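You operate a simulated robot arm through the tools that you are given. There is no shell and no other tool. Be economical: measure what you need, move in short steps, check, and stop when the job is done.

The job below is to be done with a simulated robot arm. You get a single attempt, and the scene is never put back.

JOB
Blow the dust off the white analyser's lens with the blower bulb.
Fine: It is off; leave it off. Lift the white lid, touch the lens with no finger, put the bulb back. Shut the lid on the clean lens, then slide the shelf home and latch it. The lamp block breaks by a knock or squeeze; drop nothing, keep fingers out of lid and slide. Set down upright: blower bulb.

The check looks at the end state, three seconds after you hand in, the way a careful person would. Anything else that was tipped, shoved, dropped, spilled or broken makes it a failure. A push-on lid holds only when it is set on centred and level and pressed home; a screw cap is set on level and turned clockwise until tight.

ROBOT AND FRAMES
A 6-joint arm with a two-finger parallel gripper on a trunk, on a base that drives. Base frame: it is fixed to the floor where the robot stands at the start and does not move with it; the origin is under the middle of the robot, x ahead of it, y to its left, z up. Readings come in mm, degrees, newtons and seconds.
With the tool pointing down near the work surface it reaches from about 180 to 840 mm from the robot's upright axis, wherever it stands. Its first joint turns from -166.0 to 166.0 degrees. Places, roughly: blue toggle [800, -100, 1400]; grey toggle [900, -100, 1000]; lower panel latch [400, 200, 700]; lower panel shelf [700, 100, 700]; lower screen latch [900, -400, 700]; silver toggle [1200, -700, 800]; upper panel latch [900, 200, 1000]; upper screen latch [900, -400, 1000]; white lid [600, 0, 800]; white toggle [500, 200, 800]. Payload 3.91 kg.
The TCP is the grasp point between the finger pads, 30 mm short of the fingertips. In the tool frame z runs along the fingers and y along their closing line. The gripper opens to 110 mm. The fingers are 20 mm wide and 10 mm thick; the gripper's body (48 by 112 mm) begins 55 mm behind the TCP.
Orientation is that of the tool frame in the base frame, as a unit quaternion [w, x, y, z]. With the fingers straight down and closing along the base's y, the tool's x points along the base's -x, its y along +y and its z along -z.

CONTROLS
- The arm moves only by the tool drive_tool. Its argument "deltas" is a list that holds one entry, the list of rows, each a list of 7 numbers: the opening, from 0 (shut) to 1 (fully open), then the shift along the base's x, y, z in mm, then the turn, a rotation vector about the base's x, y, z in rad. In form: [[[hand, dx, dy, dz, wx, wy, wz], ...]]. A call has 1 to 10 rows; each row is the pose to reach, as a shift and turn from the pose commanded when the call began. A row lasts 0.2 s, in which the tool goes at most 50 mm and 8.6 degrees; a call with a longer step from one row to the next is refused whole, and so is a gripper value outside its range. A pose out of reach is approached as far as the arm can. The call stops where the force on the tool passes 90 N (or 10 N more than at its start, if that is more) or the arm is blocked; 0.2 s more then pass. The fingers move at their own pace (about 108 mm/s each) and stop on an object; they squeeze with about 40 N. The grip force told is the motor's: it shows also when the fingers shut on nothing. Time passes only in rows, and 0.2 s behind the last, so rows that repeat a pose let the fingers close. It gives the time, the measured TCP pose, the force on the tool (base axes), the opening and the grip force at its end, in the units of the frame above (readings bear some noise), with the torque about the TCP (base axes, N m) and any sound that the robot's microphone picked up, and new pictures: "show" is both (left out), scene, wrist or none.
- Cameras (640 x 400 px; columns grow to the right, rows downward): "scene" is now at [-94.3, -33.6, 1524.5]; the picture's right is [-0.42, -0.91, 0.00], its down [-0.63, 0.29, -0.72] and it looks along [0.65, -0.30, -0.70] (base axes); focal length 269 px, centre (320, 200). "wrist" rides on the gripper at [77, 7, -114] in the tool frame; the picture's right is [-0.09, 1.00, 0.00], its down [-0.80, -0.07, -0.59] and it looks along [-0.59, -0.05, 0.80] (tool axes); focal length 270 px, centre (320, 200). There is no depth. A picture from a camera that has moved, and an enlarged one, comes with that camera's place and axes in the base frame and with its lens.
- slide_trunk(by): slides the trunk up (or, below 0, down) by that many mm; the arm and the scene camera ride with it, the base frame stays. It gives what a move gives, with no picture.
- roll_base(legs): drives the robot by 1 to 6 legs, each [ahead, left, turn to the left] in mm, mm and degrees, along the robot's own axes; the way and the turn of a leg run together, so that a leg with both is an arc; at most 1500 mm and 180 degrees a leg. The arm and the cameras ride along, it lands a little off, and it stops where it bumps. It gives what a move gives, and a new picture of the scene camera.
- pan_tilt(pan, tilt): turns the head with the scene camera to pan (to the left, within 86 degrees either way) and tilt (down, from -29 to 69), counted from straight ahead of the robot. It gives what a move gives, and a new picture of the scene camera.
- zoom(camera, box): a new picture of the part [left, top, right, bottom] of that camera's present view, enlarged. The clock stands still meanwhile.
- sign_off(): hands the job in; it is judged then, once.

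Go step by step. Nothing tells you exact positions but the pictures and the camera data: compare them with the known pose of the tool, close in by small moves and look again before you grip or let go. The budget is 120 turns and 260 pictures, counting those below and the enlarged ones. Unless the task says otherwise, let go and move clear before handing in, and close with one line.

The tools are called after ">>>" by a JSON object that holds its "fn" and its "kwargs". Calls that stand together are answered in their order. drive_tool: Moves the arm, as the interface text tells. Its arguments: {"type":"object","properties":{"deltas":{"type":"array"},"show":{"type":"string","enum":["both","scene","wrist","none"]}},"required":["deltas"]} The other tools are called the same way: slide_trunk (by) slides the trunk up or down; roll_base (legs) drives the base; pan_tilt (pan, tilt) turns the head that bears the scene camera; zoom (camera, box) takes an enlarged picture of a part of a camera's view; sign_off () hands the job in.

At the start:

```text
time: 0.0
eef_pos: [430.4, -76.0, 1245.0]
orientation: [0.0, 0.0, 1.0, 0.0]
wrist_force: [0.4, 0.5, -0.7]
moment: [-0.04, 0.01, -0.01]
finger_gap: 109.9
gripper_force: 0.2
trunk travel left (down, up): [-475.0, 65.0]
robot x, y, heading: [0.3, 0.0, -0.4]
head pan, tilt: [-24.9, 44.2]
```

scene: 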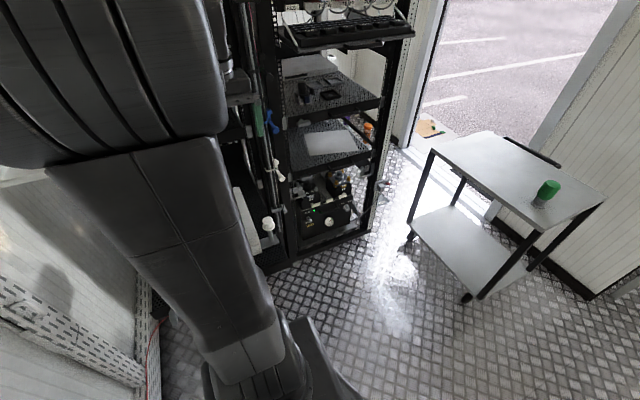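
wrist: 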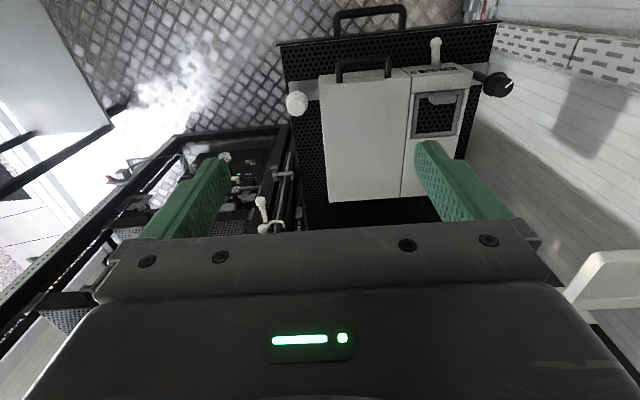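

I see a rack with a pulled-out perforated shelf carrying a white analyser, and a cart with a green object (perhaps the bulb). I'll look closer at both.

>>> {"fn": "zoom", "kwargs": {"camera": "wrist", "box": [240, 0, 560, 200]}}

>>> {"fn": "zoom", "kwargs": {"camera": "scene", "box": [400, 100, 640, 250]}}

>>> {"fn": "zoom", "kwargs": {"camera": "scene", "box": [200, 80, 420, 280]}}

>>> {"fn": "pan_tilt", "kwargs": {"pan": 20, "tilt": 50}}

```text
2.00 times, centred on (400, 100) of wrist
camera zoom: at [354.2, -67.9, 1360.8], right [0.09, 1.0, 0.0], down [0.8, -0.07, 0.59], along [0.59, -0.05, -0.8], focal length 541 px, centre (160, 400)
```

zoom: 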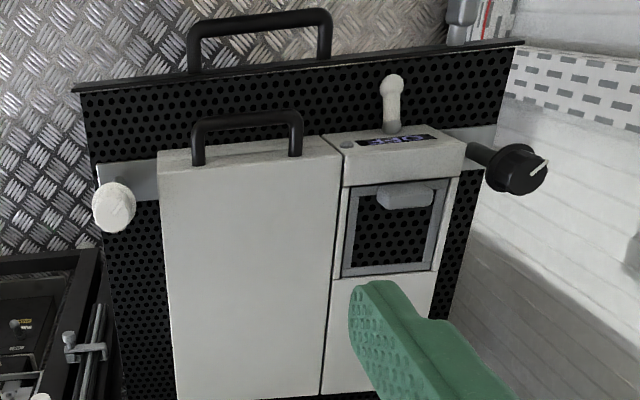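

```text
2.67 times, centred on (520, 175) of scene
camera zoom: at [-94.3, -33.6, 1524.5], right [-0.42, -0.91, 0.0], down [-0.63, 0.29, -0.72], along [0.65, -0.3, -0.7], focal length 718 px, centre (-213, 267)
```

zoom: 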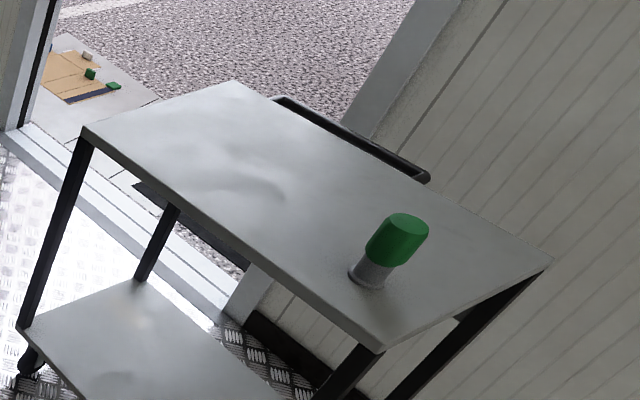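

```text
2.00 times, centred on (310, 180) of scene
camera zoom: at [-94.3, -33.6, 1524.5], right [-0.42, -0.91, 0.0], down [-0.63, 0.29, -0.72], along [0.65, -0.3, -0.7], focal length 538 px, centre (340, 240)
```

zoom: 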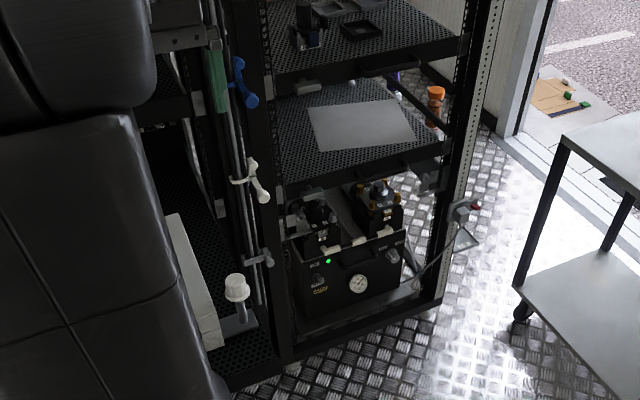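

```text
time: 1.1
eef_pos: [430.1, -75.7, 1246.6]
orientation: [0.0, 0.0, 1.0, 0.0]
wrist_force: [-0.7, -0.6, -0.2]
moment: [0.0, 0.01, 0.0]
finger_gap: 110.0
gripper_force: 0.0
trunk travel left (down, up): [-475.0, 65.0]
robot x, y, heading: [-3.8, -0.9, 0.2]
head pan, tilt: [20.0, 50.0]
camera scene: at [-96.3, 27.3, 1516.4], right [0.34, -0.94, 0.0], down [-0.72, -0.26, -0.64], along [0.6, 0.22, -0.77], focal length 269 px, centre (320, 200)
```

scene: 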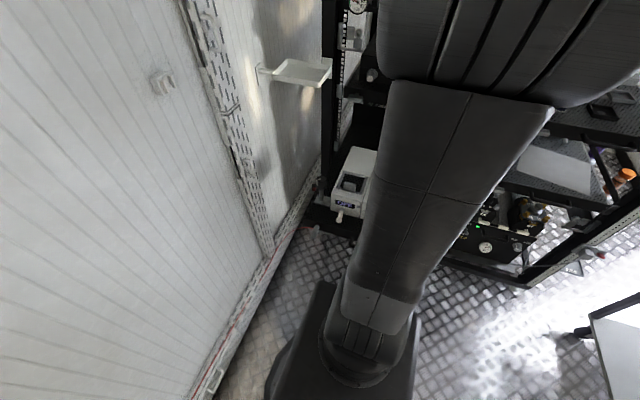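

The analyser sits on the pulled-out lower shelf, with its lid handle towards me. I'll look at the cart for the bulb.

>>> {"fn": "pan_tilt", "kwargs": {"pan": -75, "tilt": 35}}

>>> {"fn": "zoom", "kwargs": {"camera": "wrist", "box": [270, 0, 430, 100]}}

>>> {"fn": "zoom", "kwargs": {"camera": "wrist", "box": [390, 20, 550, 120]}}

```text
time: 2.8
eef_pos: [430.6, -75.2, 1244.4]
orientation: [0.0, 0.0, 1.0, 0.0]
wrist_force: [0.0, 0.4, -0.9]
moment: [-0.01, -0.01, 0.02]
finger_gap: 109.8
gripper_force: 0.1
trunk travel left (down, up): [-475.0, 65.0]
robot x, y, heading: [2.5, 0.8, 0.0]
head pan, tilt: [-75.0, 35.0]
camera scene: at [-145.8, -84.1, 1538.1], right [-0.97, -0.26, 0.0], down [-0.15, 0.55, -0.82], along [0.21, -0.79, -0.57], focal length 269 px, centre (320, 200)
```

scene: 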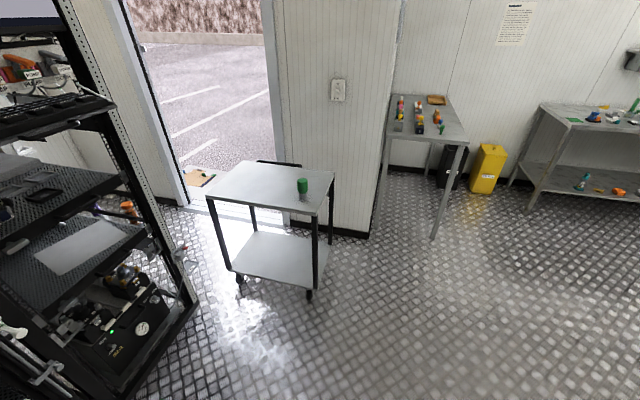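

```text
4.00 times, centred on (350, 50) of wrist
camera zoom: at [354.1, -67.9, 1360.8], right [0.09, 1.0, 0.0], down [0.8, -0.07, 0.59], along [0.59, -0.05, -0.8], focal length 1081 px, centre (200, 800)
```

zoom: 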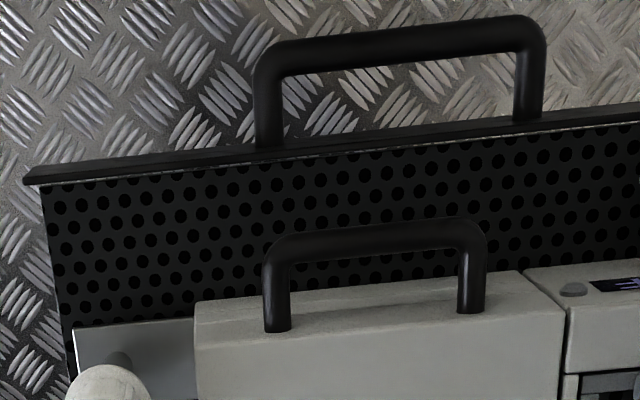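

```text
4.00 times, centred on (470, 70) of wrist
camera zoom: at [354.1, -67.9, 1360.8], right [0.09, 1.0, 0.0], down [0.8, -0.07, 0.59], along [0.59, -0.05, -0.8], focal length 1081 px, centre (-280, 720)
```

zoom: 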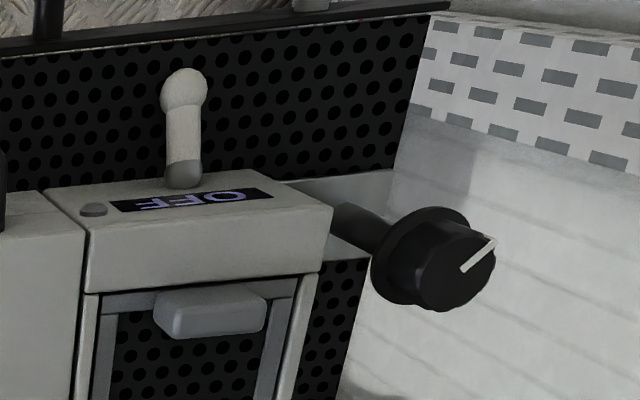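

I'll examine the green object on the cart and the other benches.

>>> {"fn": "zoom", "kwargs": {"camera": "scene", "box": [264, 160, 344, 210]}}

>>> {"fn": "zoom", "kwargs": {"camera": "scene", "box": [380, 80, 480, 142]}}

>>> {"fn": "zoom", "kwargs": {"camera": "scene", "box": [540, 90, 640, 200]}}

```text
8.00 times, centred on (304, 185) of scene
camera zoom: at [-145.8, -84.1, 1538.1], right [-0.97, -0.26, 0.0], down [-0.15, 0.55, -0.82], along [0.21, -0.79, -0.57], focal length 2154 px, centre (448, 320)
```

zoom: 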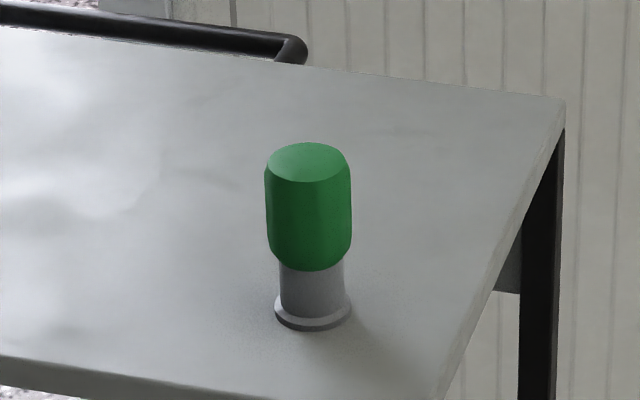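

```text
6.40 times, centred on (430, 111) of scene
camera zoom: at [-145.8, -84.1, 1538.1], right [-0.97, -0.26, 0.0], down [-0.15, 0.55, -0.82], along [0.21, -0.79, -0.57], focal length 1723 px, centre (-384, 770)
```

zoom: 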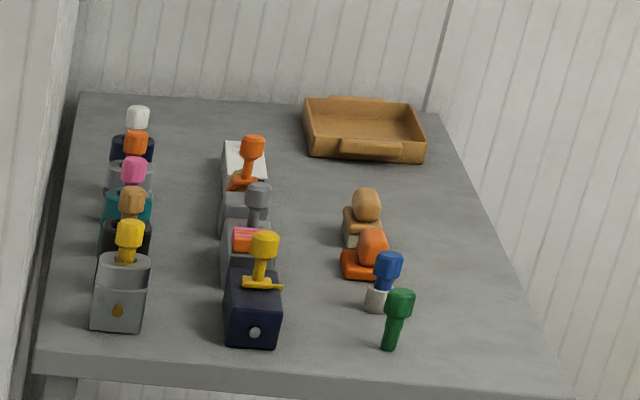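

```text
3.64 times, centred on (590, 145) of scene
camera zoom: at [-145.8, -84.1, 1538.1], right [-0.97, -0.26, 0.0], down [-0.15, 0.55, -0.82], along [0.21, -0.79, -0.57], focal length 979 px, centre (-662, 400)
```

zoom: 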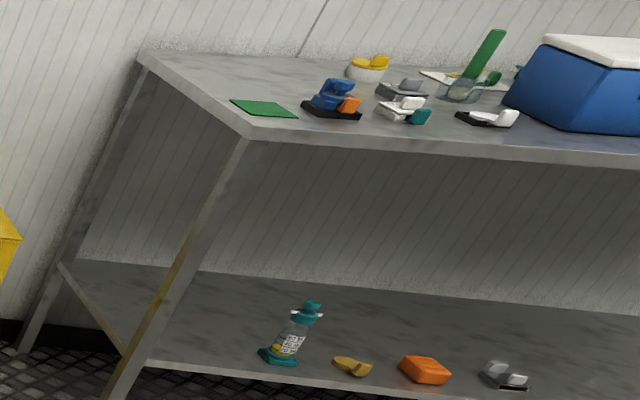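

The green bulb with grey nozzle down on the cart is the blower. First the lid: I move lower to get a second view of the handle.

>>> {"fn": "drive_tool", "kwargs": {"deltas": [[[1, -10, 20, -40, 0, 0, 0], [1, -20, 40, -80, 0, 0, 0], [1, -30, 60, -120, 0, 0, 0], [1, -40, 75, -160, 0, 0, 0], [1, -50, 75, -200, 0, 0, 0], [1, -50, 75, -200, 0, 0, 0]]], "show": "wrist"}}

>>> {"fn": "pan_tilt", "kwargs": {"pan": 10, "tilt": 45}}

```text
time: 4.2
eef_pos: [382.6, 0.0, 1045.5]
orientation: [0.0, 0.001, 1.0, 0.0]
wrist_force: [0.4, 0.1, -0.3]
moment: [-0.01, 0.04, 0.01]
finger_gap: 110.0
gripper_force: 0.1
trunk travel left (down, up): [-475.0, 65.0]
robot x, y, heading: [-0.3, -1.3, -0.1]
head pan, tilt: [-75.0, 35.0]
camera wrist: at [305.1, 6.9, 1160.9], right [0.09, 1.0, 0.0], down [0.8, -0.07, 0.59], along [0.59, -0.05, -0.8], focal length 270 px, centre (320, 200)
```

wrist: 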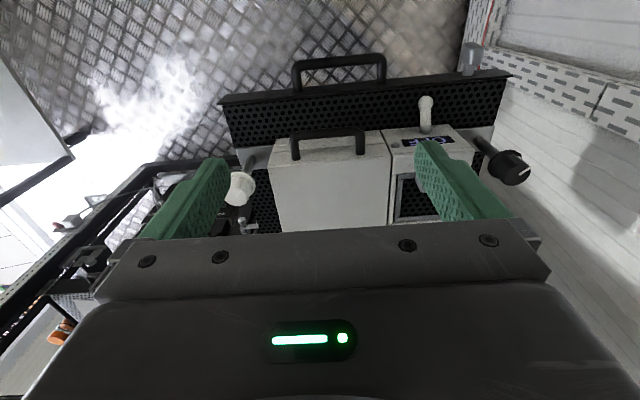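

```text
time: 5.8
eef_pos: [382.6, -0.2, 1047.2]
orientation: [0.001, 0.001, 1.0, 0.0]
wrist_force: [0.2, -0.2, -0.1]
moment: [0.0, 0.0, 0.02]
finger_gap: 110.2
gripper_force: 0.1
trunk travel left (down, up): [-475.0, 65.0]
robot x, y, heading: [-3.5, -0.7, -0.0]
head pan, tilt: [10.0, 45.0]
camera scene: at [-88.6, 15.1, 1523.3], right [0.17, -0.98, 0.0], down [-0.7, -0.12, -0.71], along [0.7, 0.12, -0.71], focal length 269 px, centre (320, 200)
```

scene: 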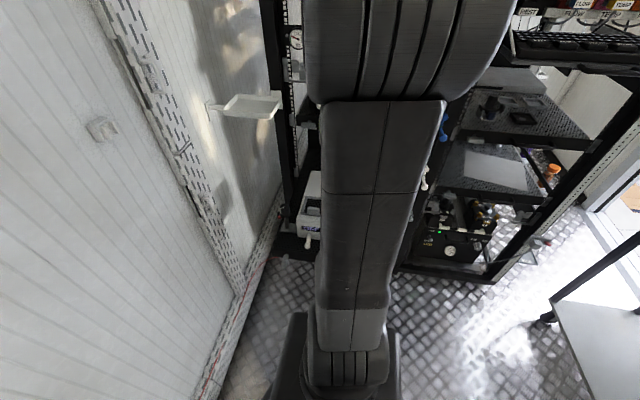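

Handle bar is triangulated at about (447, 4, 823), sticking out toward me from the lid front. I'll take a higher, more forward view to find the hinge and the rack clearance.

>>> {"fn": "drive_tool", "kwargs": {"deltas": [[[1, 20, 0, 40, 0, 0, 0], [1, 40, 0, 80, 0, 0, 0], [1, 60, 0, 120, 0, 0, 0], [1, 80, 0, 160, 0, 0, 0], [1, 100, 0, 200, 0, 0, 0], [1, 120, 0, 230, 0, 0, 0], [1, 120, 0, 230, 0, 0, 0]]], "show": "wrist"}}

>>> {"fn": "zoom", "kwargs": {"camera": "wrist", "box": [200, 40, 520, 240]}}

```text
time: 7.4
eef_pos: [500.9, -1.3, 1276.1]
orientation: [0.001, 0.0, 1.0, 0.0]
wrist_force: [1.1, 0.5, 0.4]
moment: [0.0, 0.01, 0.02]
finger_gap: 109.8
gripper_force: 0.1
trunk travel left (down, up): [-475.0, 65.0]
robot x, y, heading: [1.9, -0.5, -0.1]
head pan, tilt: [10.0, 45.0]
camera wrist: at [424.4, 6.1, 1391.1], right [0.09, 1.0, 0.0], down [0.8, -0.07, 0.59], along [0.59, -0.05, -0.8], focal length 270 px, centre (320, 200)
```

wrist: 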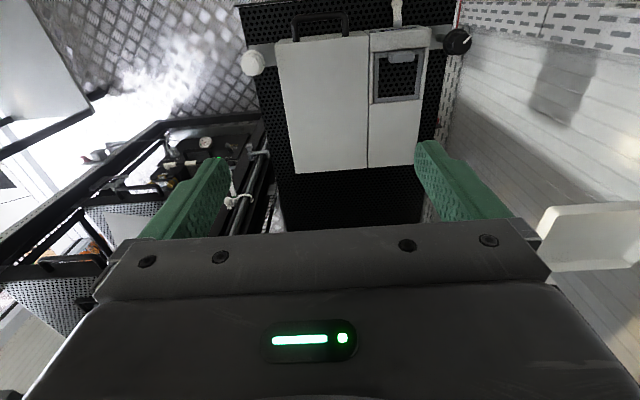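

```text
2.00 times, centred on (360, 140) of wrist
camera zoom: at [424.4, 6.1, 1391.1], right [0.09, 1.0, 0.0], down [0.8, -0.07, 0.59], along [0.59, -0.05, -0.8], focal length 541 px, centre (240, 320)
```

zoom: 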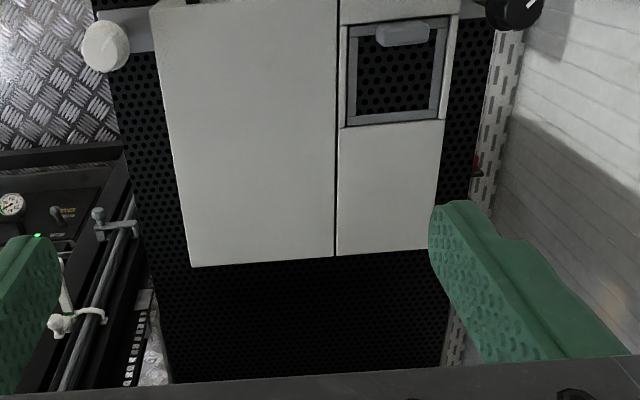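

Lid spans roughly x 480–760. I'll pitch the tool 45° forward (fingers closing in the vertical plane) well in front of and above the handle to get a frontal look.

>>> {"fn": "drive_tool", "kwargs": {"deltas": [[[1, -20, 0, -20, 0, -0.13, 0], [1, -50, 2, -50, 0, -0.26, 0], [1, -80, 3, -80, 0, -0.39, 0], [1, -110, 5, -110, 0, -0.52, 0], [1, -140, 5, -145, 0, -0.65, 0], [1, -165, 5, -185, 0, -0.785, 0], [1, -165, 5, -230, 0, -0.785, 0], [1, -165, 5, -276, 0, -0.785, 0], [1, -165, 5, -276, 0, -0.785, 0]]]}}

```text
time: 9.6
eef_pos: [348.8, 3.7, 1084.3]
orientation: [0.371, -0.003, 0.929, 0.014]
wrist_force: [0.0, -0.3, -0.3]
moment: [0.03, 0.02, -0.01]
finger_gap: 109.9
gripper_force: 0.0
out of reach, approached as far as the arm can: row 7, 8
trunk travel left (down, up): [-475.0, 65.0]
robot x, y, heading: [3.0, 4.5, -0.2]
head pan, tilt: [10.0, 45.0]
stopped in row 9: the arm was blocked; the commanded pose is now the measured one
camera scene: at [-88.3, 15.1, 1523.3], right [0.17, -0.98, 0.0], down [-0.7, -0.12, -0.71], along [0.7, 0.12, -0.71], focal length 269 px, centre (320, 200)
camera wrist: at [213.6, 8.5, 1115.0], right [0.05, 1.0, 0.08], down [0.17, -0.09, 0.98], along [0.98, -0.03, -0.18], focal length 270 px, centre (320, 200)
```

scene: 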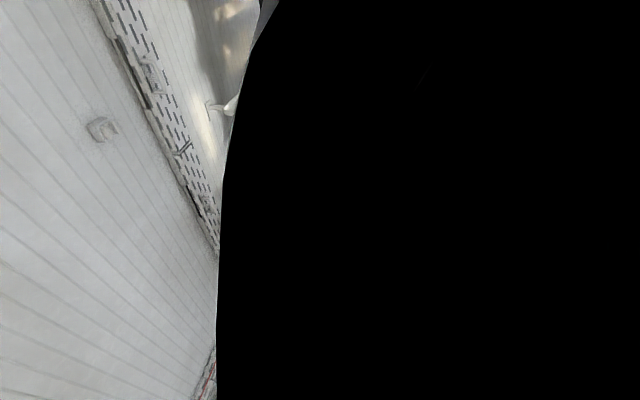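
wrist: 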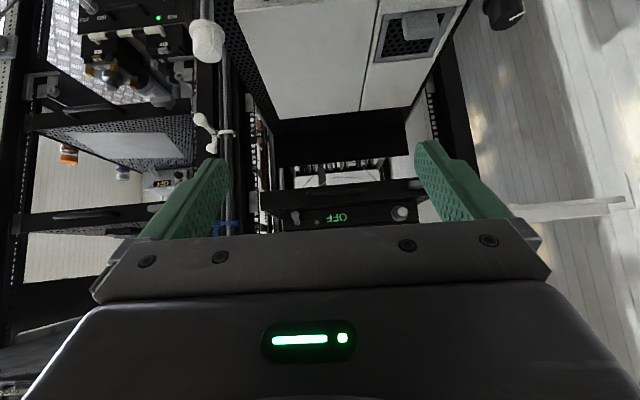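

The fingers close along y here; I need a 90° roll to pinch the bar, and the shoulder is too high. I lower the trunk and roll the tool.

>>> {"fn": "slide_trunk", "kwargs": {"by": -180}}

>>> {"fn": "drive_tool", "kwargs": {"deltas": [[[1, 0, 0, 20, -0.1, 0, 0.1], [1, 0, 0, 40, -0.2, 0, 0.2], [1, 0, 0, 60, -0.3, 0, 0.3], [1, 0, 0, 80, -0.4, 0, 0.4], [1, 0, 0, 80, -0.5, 0, 0.5], [1, 0, 0, 80, -0.6, 0, 0.6], [1, 0, 0, 80, -0.7, 0, 0.7], [1, 0, 0, 80, -0.8, 0, 0.8], [1, 0, 0, 80, -0.9, 0, 0.9], [1, 0, 0, 80, -1.0, 0, 1.0]]], "show": "wrist"}}

```text
time: 11.6
eef_pos: [347.9, 3.1, 904.5]
orientation: [0.37, -0.003, 0.929, 0.013]
wrist_force: [-0.3, 0.7, -0.3]
moment: [0.01, -0.02, 0.05]
finger_gap: 110.0
gripper_force: 0.1
trunk travel left (down, up): [-295.0, 245.0]
robot x, y, heading: [0.6, -0.4, 0.2]
head pan, tilt: [10.0, 45.0]
```

```text
time: 12.7
eef_pos: [358.6, 9.3, 937.6]
orientation: [0.275, -0.284, 0.912, -0.109]
wrist_force: [0.2, -0.2, 0.5]
moment: [-0.03, 0.02, 0.03]
finger_gap: 110.1
gripper_force: 0.0
trunk travel left (down, up): [-295.0, 245.0]
robot x, y, heading: [0.4, -3.3, 0.3]
head pan, tilt: [10.0, 45.0]
stopped in row 5: the arm was blocked; the commanded pose is now the measured one
camera wrist: at [237.4, -24.0, 996.4], right [-0.4, 0.86, -0.31], down [0.25, 0.43, 0.87], along [0.88, 0.27, -0.38], focal length 270 px, centre (320, 200)
```

wrist: 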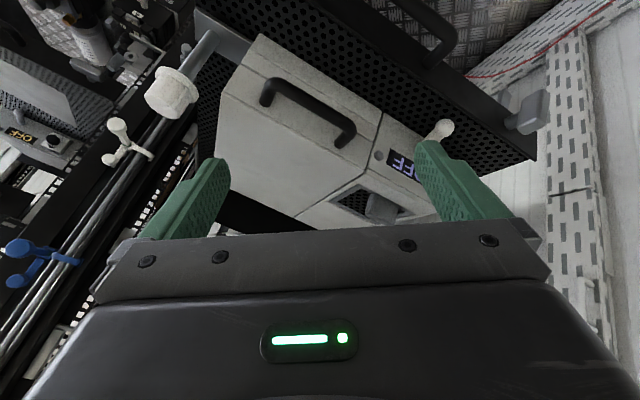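

The arm was folded too tightly. I'll use a gentler 20° pitch with the fingers closing along x, poised above the handle.

>>> {"fn": "drive_tool", "kwargs": {"deltas": [[[1, 10, -1, 20, -0.0574, 0.0359, 0.1241], [1, 25, -3, 40, -0.1147, 0.0717, 0.2482], [1, 40, -4, 60, -0.1721, 0.1076, 0.3723], [1, 55, -5, 62, -0.2295, 0.1435, 0.4965], [1, 71, -6, 62, -0.2869, 0.1794, 0.6206], [1, 71, -7, 62, -0.3442, 0.2152, 0.7447], [1, 71, -8, 62, -0.4016, 0.2511, 0.8688], [1, 71, -8, 62, -0.4016, 0.2511, 0.8688]]]}}

```text
time: 14.5
eef_pos: [429.3, 0.2, 1004.3]
orientation: [-0.129, 0.697, -0.696, 0.117]
wrist_force: [-0.1, 0.9, 0.0]
moment: [0.02, 0.01, 0.04]
finger_gap: 110.2
gripper_force: 0.0
trunk travel left (down, up): [-295.0, 245.0]
robot x, y, heading: [2.3, 0.4, -0.1]
head pan, tilt: [10.0, 45.0]
camera scene: at [-88.6, 15.1, 1343.3], right [0.17, -0.98, 0.0], down [-0.7, -0.12, -0.71], along [0.7, 0.12, -0.71], focal length 269 px, centre (320, 200)
camera wrist: at [383.4, -76.9, 1109.6], right [-0.94, 0.09, -0.34], down [-0.14, 0.79, 0.6], along [0.32, 0.61, -0.73], focal length 270 px, centre (320, 200)
```

scene: 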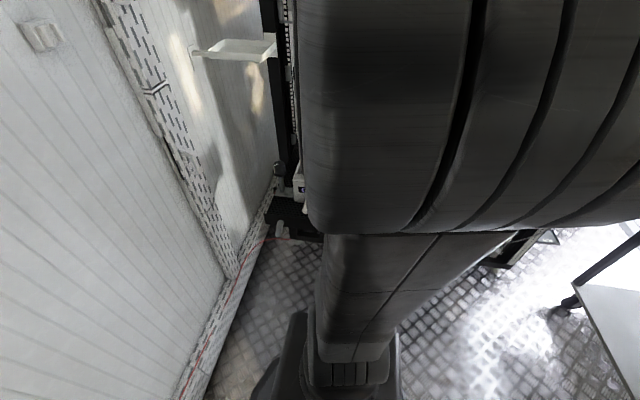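
wrist: 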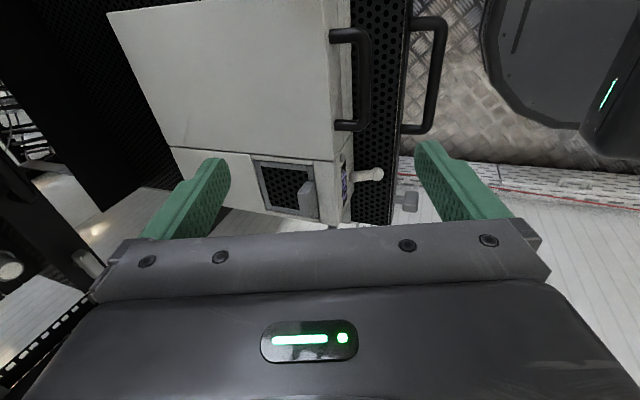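

>>> {"fn": "zoom", "kwargs": {"camera": "wrist", "box": [240, 0, 480, 150]}}

```text
2.67 times, centred on (360, 75) of wrist
camera zoom: at [383.4, -76.9, 1109.6], right [-0.94, 0.09, -0.34], down [-0.14, 0.79, 0.6], along [0.32, 0.61, -0.73], focal length 721 px, centre (213, 533)
```

zoom: 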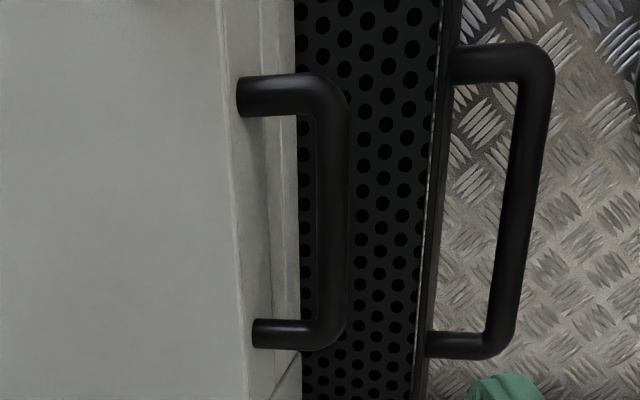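

Clear view of the handle: bar about (445, -1, 826), sticking out ~32 mm from the lid's front face. I narrow the fingers and come close.

>>> {"fn": "drive_tool", "kwargs": {"deltas": [[[0.31, -3, 0, -35, 0, 0, 0], [0.31, -6, -1, -70, 0, 0, 0], [0.31, -10, -1, -104, 0, 0, 0], [0.31, -10, -1, -104, 0, 0, 0], [0.31, -10, -1, -104, 0, 0, 0]]], "show": "wrist"}}

```text
time: 15.7
eef_pos: [420.0, 0.6, 901.9]
orientation: [0.129, -0.696, 0.696, -0.118]
wrist_force: [-0.3, 0.4, -0.1]
moment: [-0.01, -0.02, 0.01]
finger_gap: 33.9
gripper_force: 0.1
trunk travel left (down, up): [-295.0, 245.0]
robot x, y, heading: [2.8, 2.7, 0.0]
head pan, tilt: [10.0, 45.0]
camera wrist: at [373.9, -77.0, 1005.5], right [-0.94, 0.09, -0.34], down [-0.14, 0.79, 0.6], along [0.32, 0.61, -0.73], focal length 270 px, centre (320, 200)
```

wrist: 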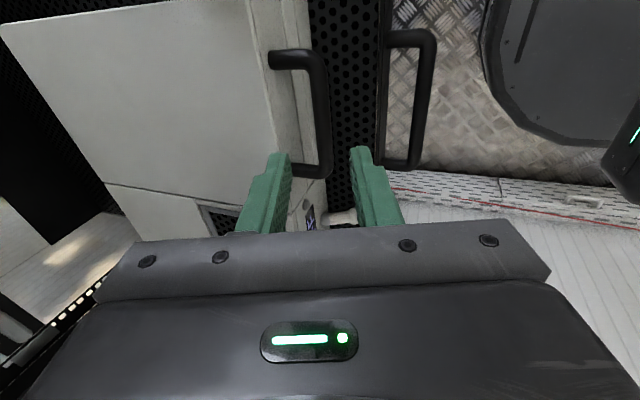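

Refined bar: (446, -3, 820). I slide the fingers over it along the tool axis, then look.

>>> {"fn": "drive_tool", "kwargs": {"deltas": [[[0.31, 6, -2, -22, 0, 0, 0], [0.31, 13, -2, -44, 0, 0, 0], [0.31, 20, -2, -65, 0, 0, 0], [0.31, 20, -2, -65, 0, 0, 0]]], "show": "wrist"}}

>>> {"fn": "zoom", "kwargs": {"camera": "wrist", "box": [220, 80, 420, 240]}}

```text
time: 16.7
eef_pos: [439.9, -1.9, 834.5]
orientation: [0.129, -0.696, 0.697, -0.117]
wrist_force: [0.3, 0.2, 0.6]
moment: [0.01, 0.0, -0.02]
finger_gap: 34.1
gripper_force: 0.0
trunk travel left (down, up): [-295.0, 245.0]
robot x, y, heading: [1.5, 3.5, -0.1]
head pan, tilt: [10.0, 45.0]
camera wrist: at [394.0, -79.7, 939.2], right [-0.94, 0.09, -0.34], down [-0.14, 0.79, 0.6], along [0.32, 0.61, -0.73], focal length 270 px, centre (320, 200)
```

wrist: 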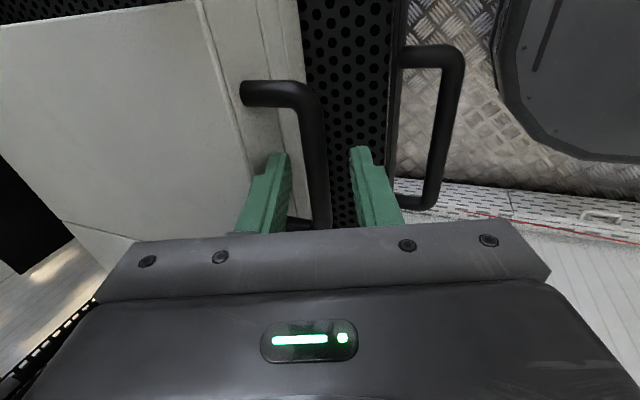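

```text
2.50 times, centred on (320, 160) of wrist
camera zoom: at [394.0, -79.7, 939.2], right [-0.94, 0.09, -0.34], down [-0.14, 0.79, 0.6], along [0.32, 0.61, -0.73], focal length 676 px, centre (320, 300)
```

zoom: 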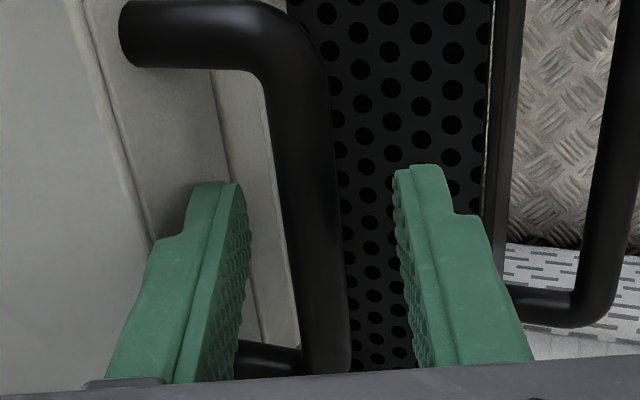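

The bar lies between the fingertips. Closing.

>>> {"fn": "drive_tool", "kwargs": {"deltas": [[[0.05, 0, 0, 0, 0, 0, 0], [0.05, 0, 0, 0, 0, 0, 0], [0.05, 0, 0, 0, 0, 0, 0]]], "show": "wrist"}}

```text
time: 17.5
eef_pos: [442.4, -1.0, 835.6]
orientation: [0.131, -0.696, 0.696, -0.118]
wrist_force: [15.9, -1.4, 7.8]
moment: [-0.5, -0.41, 0.76]
finger_gap: 12.4
gripper_force: 45.2
trunk travel left (down, up): [-295.0, 245.0]
robot x, y, heading: [-0.3, -2.9, 0.1]
head pan, tilt: [10.0, 45.0]
camera wrist: at [395.7, -79.6, 940.0], right [-0.93, 0.09, -0.34], down [-0.14, 0.79, 0.6], along [0.33, 0.61, -0.73], focal length 270 px, centre (320, 200)
```

wrist: 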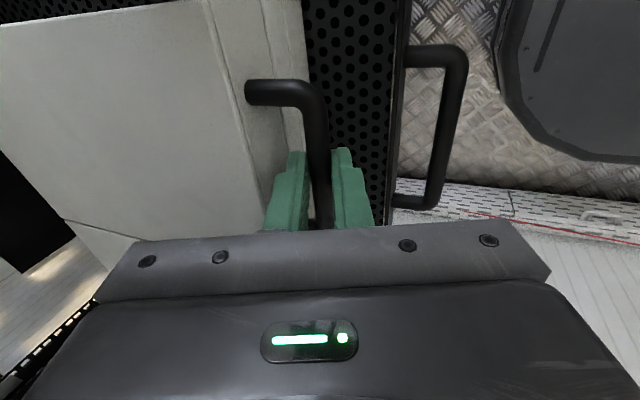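

Gripped (12.4 mm bar). I lift along the hinge arc (assumed hinge x≈755), slowly, watching forces.

>>> {"fn": "drive_tool", "kwargs": {"deltas": [[[0.05, 2, 0, 13, 0, 0, 0], [0.05, 3, 0, 27, 0, 0, 0], [0.05, 5, 0, 40, 0, 0, 0], [0.05, 6.7, 0, 53, 0, 0, 0], [0.05, 6.7, 0, 53, 0, 0, 0]]], "show": "wrist"}}

```text
time: 18.7
eef_pos: [450.0, -1.9, 888.2]
orientation: [-0.131, 0.696, -0.696, 0.118]
wrist_force: [39.2, -2.6, -10.8]
moment: [-0.26, -0.62, 0.74]
finger_gap: 12.8
gripper_force: 45.0
trunk travel left (down, up): [-295.0, 245.0]
robot x, y, heading: [1.3, 3.6, 0.1]
head pan, tilt: [10.0, 45.0]
camera wrist: at [404.1, -79.6, 991.7], right [-0.94, 0.09, -0.34], down [-0.14, 0.79, 0.6], along [0.32, 0.61, -0.73], focal length 270 px, centre (320, 200)
```

wrist: 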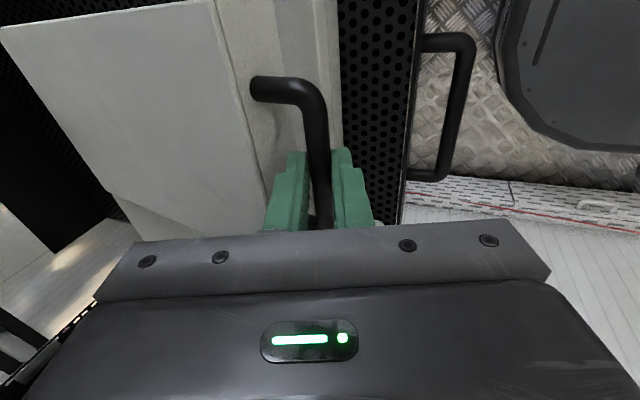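

Lid is rising; the x-pull shows the hinge is a bit lower (~18 mm). I correct the arc and continue.

>>> {"fn": "drive_tool", "kwargs": {"deltas": [[[0.05, 5, 0, 6, 0, 0, 0], [0.05, 10.7, 0, 25, 0, 0, 0], [0.05, 20.1, 0, 50, 0, 0, 0], [0.05, 31.7, 0, 74.4, 0, 0, 0], [0.05, 45.4, 0, 97.6, 0, 0, 0], [0.05, 61, 0, 119.5, 0, 0, 0], [0.05, 61, 0, 119.5, 0, 0, 0]]], "show": "wrist"}}

```text
time: 20.3
eef_pos: [509.2, -2.0, 1007.3]
orientation: [0.13, -0.696, 0.696, -0.116]
wrist_force: [15.6, 6.8, -14.4]
moment: [0.53, -0.15, 0.85]
finger_gap: 12.6
gripper_force: 45.0
trunk travel left (down, up): [-295.0, 245.0]
robot x, y, heading: [-3.0, 0.6, -0.0]
head pan, tilt: [10.0, 45.0]
camera wrist: at [463.0, -79.3, 1111.4], right [-0.94, 0.09, -0.34], down [-0.14, 0.79, 0.6], along [0.32, 0.61, -0.73], focal length 270 px, centre (320, 200)
```

wrist: 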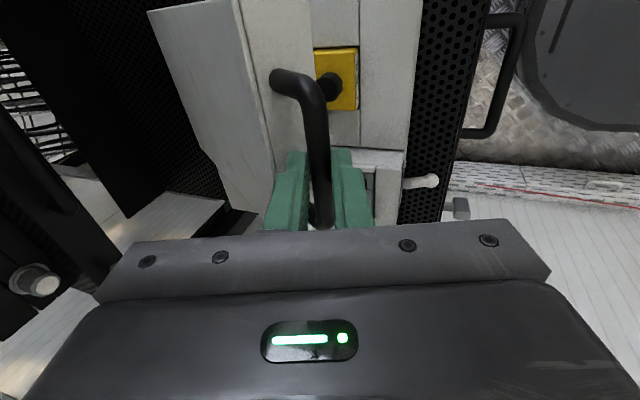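

Lid at ~38°, the inside is showing. Continuing the arc.

>>> {"fn": "drive_tool", "kwargs": {"deltas": [[[0.05, 19.5, 0, 20.5, 0, 0, 0], [0.05, 38.7, 0, 39.4, 0, 0, 0], [0.05, 59.4, 0, 56.5, 0, 0, 0], [0.05, 82, 0, 71.7, 0, 0, 0], [0.05, 105, 0, 85, 0, 0, 0], [0.05, 130, 0, 96, 0, 0, 0], [0.05, 130, 0, 96, 0, 0, 0]]]}}

```text
time: 21.9
eef_pos: [637.4, -1.7, 1102.0]
orientation: [0.129, -0.696, 0.697, -0.118]
wrist_force: [5.6, 0.5, -12.2]
moment: [-0.25, -0.02, 0.29]
finger_gap: 12.2
gripper_force: 45.1
trunk travel left (down, up): [-295.0, 245.0]
robot x, y, heading: [-0.1, -0.9, 0.1]
head pan, tilt: [10.0, 45.0]
camera scene: at [-86.9, 15.2, 1343.4], right [0.17, -0.98, 0.0], down [-0.7, -0.12, -0.71], along [0.7, 0.12, -0.71], focal length 269 px, centre (320, 200)
camera wrist: at [591.9, -78.8, 1207.2], right [-0.94, 0.09, -0.34], down [-0.14, 0.79, 0.6], along [0.32, 0.6, -0.73], focal length 270 px, centre (320, 200)
```

scene: 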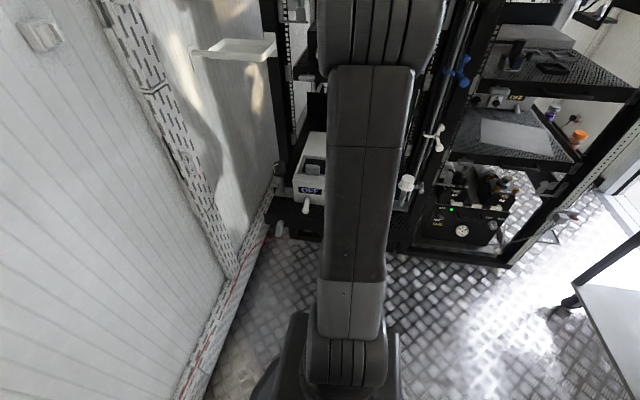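
wrist: 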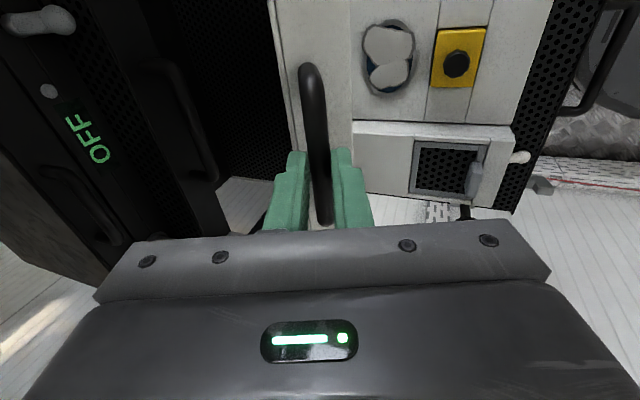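

Lid ~68°, no obstacles yet. I go on to ~85° and look.

>>> {"fn": "drive_tool", "kwargs": {"deltas": [[[0.05, 25.4, 0, 9, 0, 0, 0], [0.05, 51.5, 0, 15.8, 0, 0, 0], [0.05, 78, 0, 20.2, 0, 0, 0], [0.05, 88.7, 0, 21.3, 0, 0, 0], [0.05, 88.7, 0, 21.3, 0, 0, 0]]], "show": "wrist"}}

```text
time: 23.1
eef_pos: [728.3, -0.5, 1121.7]
orientation: [-0.128, 0.697, -0.697, 0.115]
wrist_force: [2.4, 0.0, -27.1]
moment: [-0.16, 0.2, 0.15]
finger_gap: 12.5
gripper_force: 45.1
trunk travel left (down, up): [-295.0, 245.0]
robot x, y, heading: [1.5, -0.4, 0.0]
head pan, tilt: [10.0, 45.0]
camera wrist: at [683.3, -78.5, 1226.5], right [-0.94, 0.09, -0.34], down [-0.14, 0.79, 0.6], along [0.32, 0.61, -0.73], focal length 270 px, centre (320, 200)
```

wrist: 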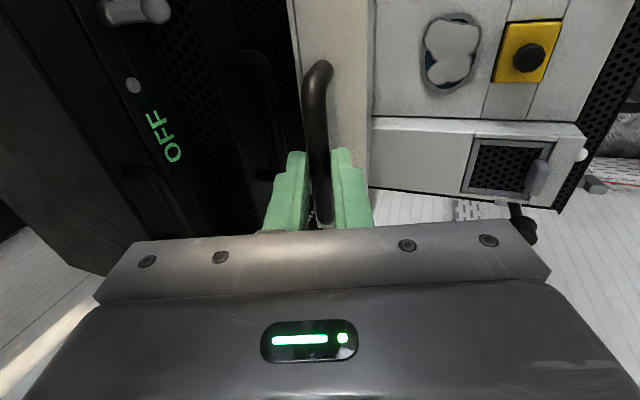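

>>> {"fn": "drive_tool", "kwargs": {"deltas": [[[0.05, 10, 0, -2, 0, 0, 0], [0.05, 22, 0, -2, 0, 0, 0], [0.05, 35, 0, -4, 0, 0, 0], [0.05, 48, 0, -6, 0, 0, 0], [0.05, 48, 0, -6, 0, 0, 0]]]}}

```text
time: 24.3
eef_pos: [773.8, -0.1, 1121.7]
orientation: [-0.131, 0.696, -0.696, 0.119]
wrist_force: [1.9, 5.3, -1.4]
moment: [0.29, -0.21, 0.26]
finger_gap: 12.4
gripper_force: 44.9
trunk travel left (down, up): [-295.0, 245.0]
robot x, y, heading: [1.8, -1.0, -0.1]
head pan, tilt: [10.0, 45.0]
camera scene: at [-88.1, 16.0, 1343.5], right [0.17, -0.98, 0.0], down [-0.7, -0.12, -0.71], along [0.7, 0.12, -0.71], focal length 269 px, centre (320, 200)
camera wrist: at [728.1, -78.3, 1226.0], right [-0.93, 0.09, -0.34], down [-0.14, 0.79, 0.6], along [0.33, 0.61, -0.73], focal length 270 px, centre (320, 200)
```

scene: 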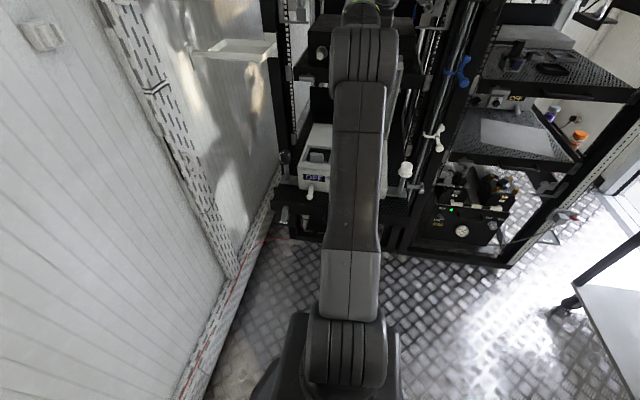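
wrist: 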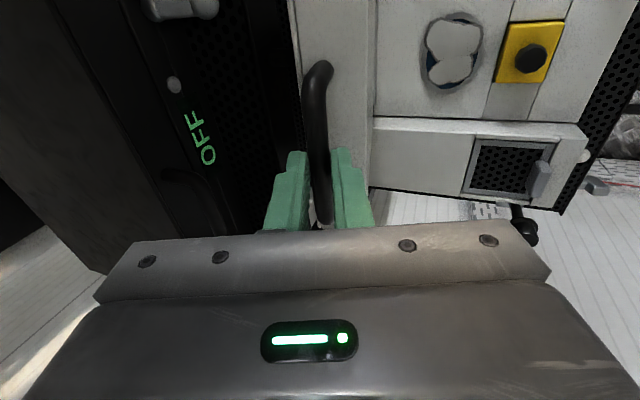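

The analyser image didn't shift in the last move, so the lid is at its stop (~90°) and the shelf itself slid in ~45 mm. I'll open the fingers just a little, keeping them around the bar, to test whether the lid stays up.

>>> {"fn": "drive_tool", "kwargs": {"deltas": [[[0.25, 0, 0, 0, 0, 0, 0], [0.25, 0, 0, 0, 0, 0, 0], [0.25, -4, 0, 1, 0, 0, 0], [0.25, -4, 0, 1, 0, 0, 0]]], "show": "wrist"}}

>>> {"fn": "zoom", "kwargs": {"camera": "wrist", "box": [220, 40, 420, 240]}}

```text
time: 25.3
eef_pos: [769.6, -1.1, 1120.9]
orientation: [0.13, -0.696, 0.696, -0.118]
wrist_force: [-0.7, -0.1, -0.2]
moment: [0.02, 0.0, 0.03]
finger_gap: 27.6
gripper_force: 0.1
trunk travel left (down, up): [-295.0, 245.0]
robot x, y, heading: [-0.2, -1.4, -0.0]
head pan, tilt: [10.0, 45.0]
camera wrist: at [723.8, -79.6, 1225.4], right [-0.94, 0.09, -0.34], down [-0.14, 0.79, 0.6], along [0.32, 0.61, -0.73], focal length 270 px, centre (320, 200)
```

wrist: 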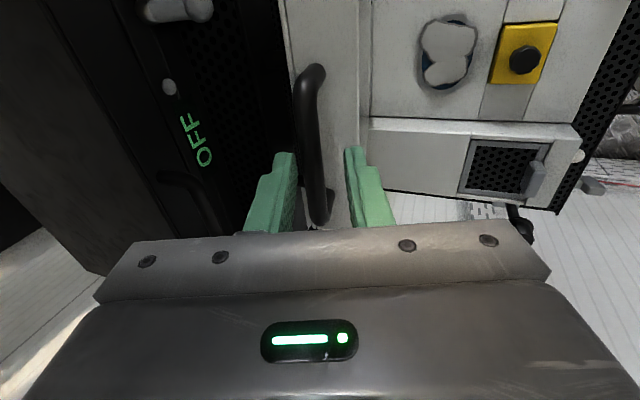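

```text
2.00 times, centred on (320, 140) of wrist
camera zoom: at [723.8, -79.6, 1225.4], right [-0.94, 0.09, -0.34], down [-0.14, 0.79, 0.6], along [0.32, 0.61, -0.73], focal length 541 px, centre (320, 320)
```

zoom: 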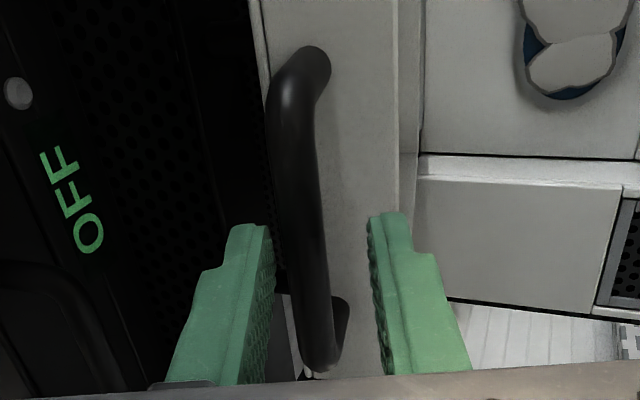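

The lid stands by itself. I withdraw straight back along the tool axis and check.

>>> {"fn": "drive_tool", "kwargs": {"deltas": [[[0.25, -7, 0, 19, 0, 0, 0], [0.25, -14, 0, 38, 0, 0, 0], [0.25, -27, 0, 74, 0, 0, 0], [0.25, -41, 0, 113, 0, 0, 0], [0.25, -80, 0, 130, 0, 0, 0], [0.25, -120, 0, 130, 0, 0, 0], [0.25, -160, 0, 130, 0, 0, 0], [0.25, -160, 0, 130, 0, 0, 0]]]}}

>>> {"fn": "zoom", "kwargs": {"camera": "wrist", "box": [240, 0, 560, 200]}}

```text
time: 27.1
eef_pos: [608.1, -1.6, 1250.1]
orientation: [0.13, -0.696, 0.696, -0.117]
wrist_force: [0.6, 0.4, 1.3]
moment: [0.03, 0.01, 0.0]
finger_gap: 27.4
gripper_force: 0.1
out of reach, approached as far as the arm can: row 3, 4
trunk travel left (down, up): [-295.0, 245.0]
robot x, y, heading: [-3.5, 1.0, -0.2]
head pan, tilt: [10.0, 45.0]
camera scene: at [-88.8, 15.1, 1343.2], right [0.17, -0.98, 0.0], down [-0.7, -0.12, -0.71], along [0.7, 0.12, -0.71], focal length 269 px, centre (320, 200)
camera wrist: at [561.9, -80.3, 1354.8], right [-0.94, 0.09, -0.34], down [-0.14, 0.79, 0.6], along [0.32, 0.61, -0.73], focal length 270 px, centre (320, 200)
```

scene: 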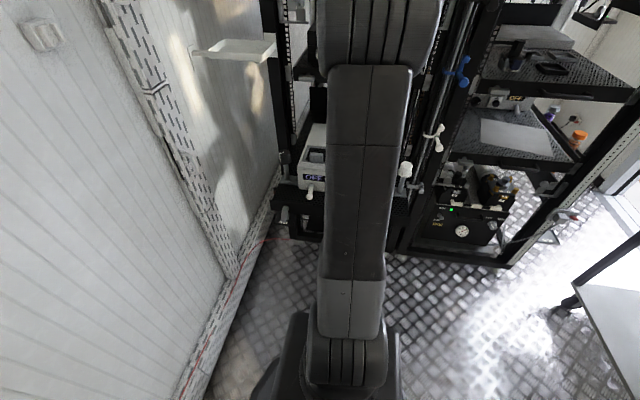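
wrist: 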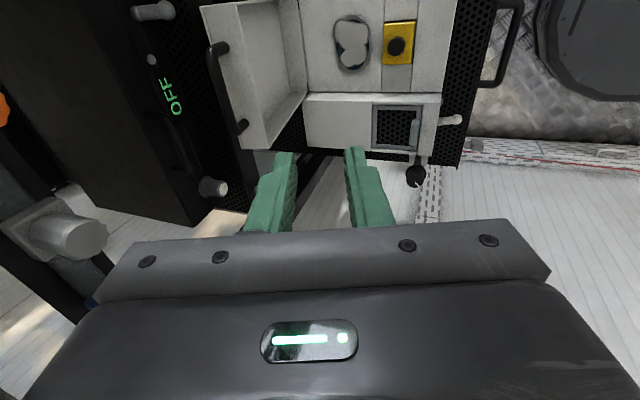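

```text
2.00 times, centred on (400, 100) of wrist
camera zoom: at [561.9, -80.3, 1354.8], right [-0.94, 0.09, -0.34], down [-0.14, 0.79, 0.6], along [0.32, 0.61, -0.73], focal length 541 px, centre (160, 400)
```

zoom: 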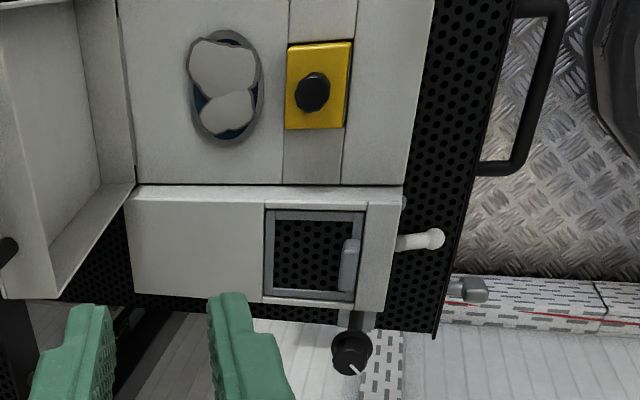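

Lens located at about (706, 2, 797), yellow lamp block at (620, 3). Bulb on cart at about (234, −1168), 740–862 tall. I retract the arm and return the tool to plain downward, then drive to the cart.

>>> {"fn": "drive_tool", "kwargs": {"deltas": [[[0.25, -20, 0, 0, 0.0249, 0.0249, -0.1412], [0.25, -40, 0, 0, 0.0498, 0.0498, -0.2825], [0.25, -60, 0, 0, 0.0747, 0.0747, -0.4237], [0.25, -80, 0, 0, 0.0996, 0.0996, -0.5649], [0.25, -100, 0, 0, 0.1245, 0.1245, -0.7061], [0.25, -120, 0, 0, 0.1495, 0.1495, -0.8474], [0.25, -140, 0, 0, 0.1744, 0.1744, -0.9886], [0.25, -160, 0, 0, 0.1993, 0.1993, -1.1298], [0.25, -175, 0, 0, 0.2242, 0.2242, -1.271], [0.25, -180, 0, 0, 0.2491, 0.2491, -1.4123]]], "show": "none"}}

>>> {"fn": "drive_tool", "kwargs": {"deltas": [[[0.25, 0, 0, 0, 0.0125, 0.0125, -0.0706], [0.25, 0, 0, 0, 0.0249, 0.0249, -0.1412], [0.25, 0, 0, 0, 0.0249, 0.0249, -0.1412]]]}}

```text
time: 29.3
eef_pos: [427.0, -2.4, 1233.1]
orientation: [0.022, -0.067, 0.997, -0.013]
wrist_force: [0.1, 0.0, -0.3]
moment: [0.01, 0.04, -0.01]
finger_gap: 27.6
gripper_force: 0.1
out of reach, approached as far as the arm can: row 9, 10
trunk travel left (down, up): [-295.0, 245.0]
robot x, y, heading: [4.5, 2.3, -0.2]
head pan, tilt: [10.0, 45.0]
```

```text
time: 30.1
eef_pos: [428.4, -1.9, 1222.3]
orientation: [0.01, 0.003, 1.0, 0.0]
wrist_force: [-0.2, 0.5, 0.0]
moment: [0.0, 0.03, 0.02]
finger_gap: 27.6
gripper_force: 0.0
out of reach, approached as far as the arm can: row 1, 2, 3
trunk travel left (down, up): [-295.0, 245.0]
robot x, y, heading: [4.2, -0.7, 0.1]
head pan, tilt: [10.0, 45.0]
camera scene: at [-88.6, 15.1, 1343.3], right [0.17, -0.98, 0.0], down [-0.7, -0.12, -0.71], along [0.7, 0.12, -0.71], focal length 269 px, centre (320, 200)
camera wrist: at [349.4, 6.1, 1336.0], right [0.09, 1.0, 0.0], down [0.79, -0.07, 0.61], along [0.61, -0.06, -0.79], focal length 270 px, centre (320, 200)
```

scene: 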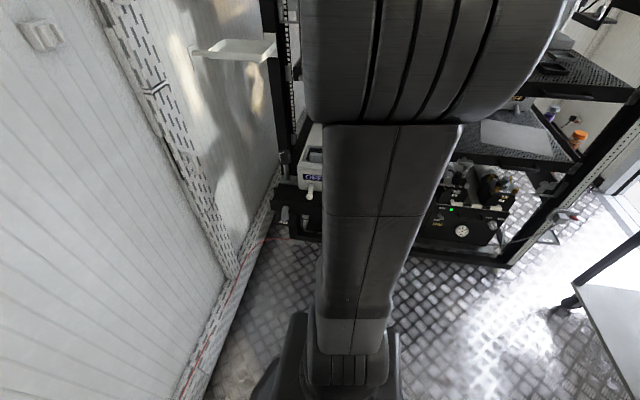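
wrist: 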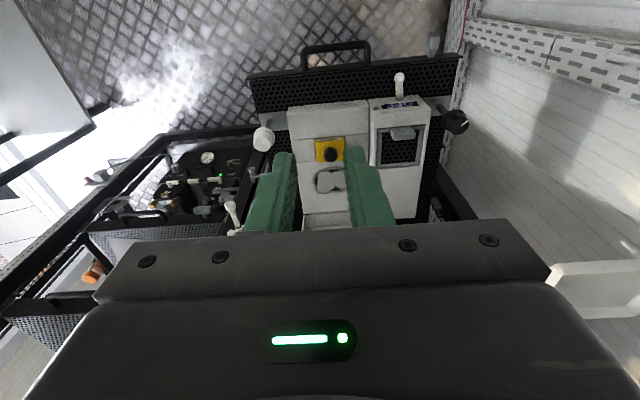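

I turn right 90° and drive toward the cart.

>>> {"fn": "roll_base", "kwargs": {"legs": [[0, 0, -90], [600, 230, 0]]}}

>>> {"fn": "zoom", "kwargs": {"camera": "wrist", "box": [0, 0, 640, 400]}}

```text
time: 37.4
eef_pos: [247.9, -1019.5, 1222.0]
orientation: [0.007, 0.701, 0.713, -0.008]
wrist_force: [0.5, -0.8, -1.5]
moment: [0.01, 0.02, -0.03]
finger_gap: 27.3
gripper_force: 0.0
trunk travel left (down, up): [-295.0, 245.0]
robot x, y, heading: [236.8, -588.5, -88.8]
head pan, tilt: [10.0, 45.0]
camera scene: at [254.0, -498.7, 1343.3], right [-0.98, -0.19, 0.0], down [-0.14, 0.69, -0.71], along [0.14, -0.69, -0.71], focal length 269 px, centre (320, 200)
```

scene: 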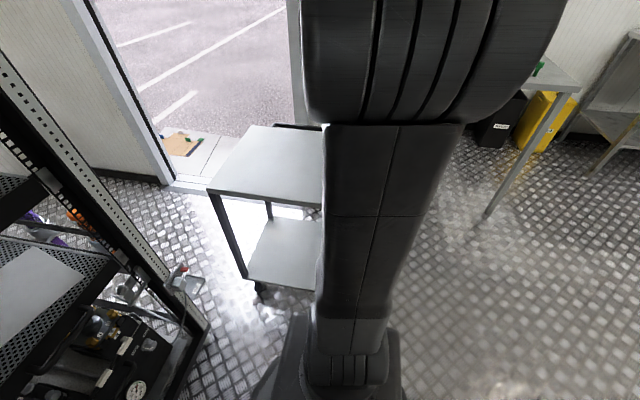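

```text
1.00 times, centred on (320, 200) of wrist
camera zoom: at [253.1, -938.5, 1336.1], right [1.0, -0.07, 0.0], down [-0.06, -0.79, 0.61], along [-0.04, -0.61, -0.79], focal length 270 px, centre (320, 200)
```

zoom: 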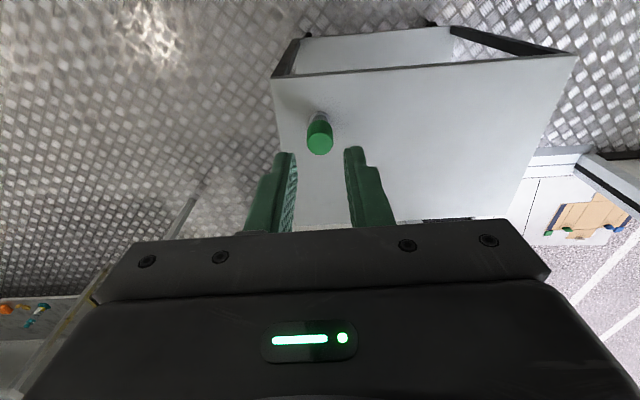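

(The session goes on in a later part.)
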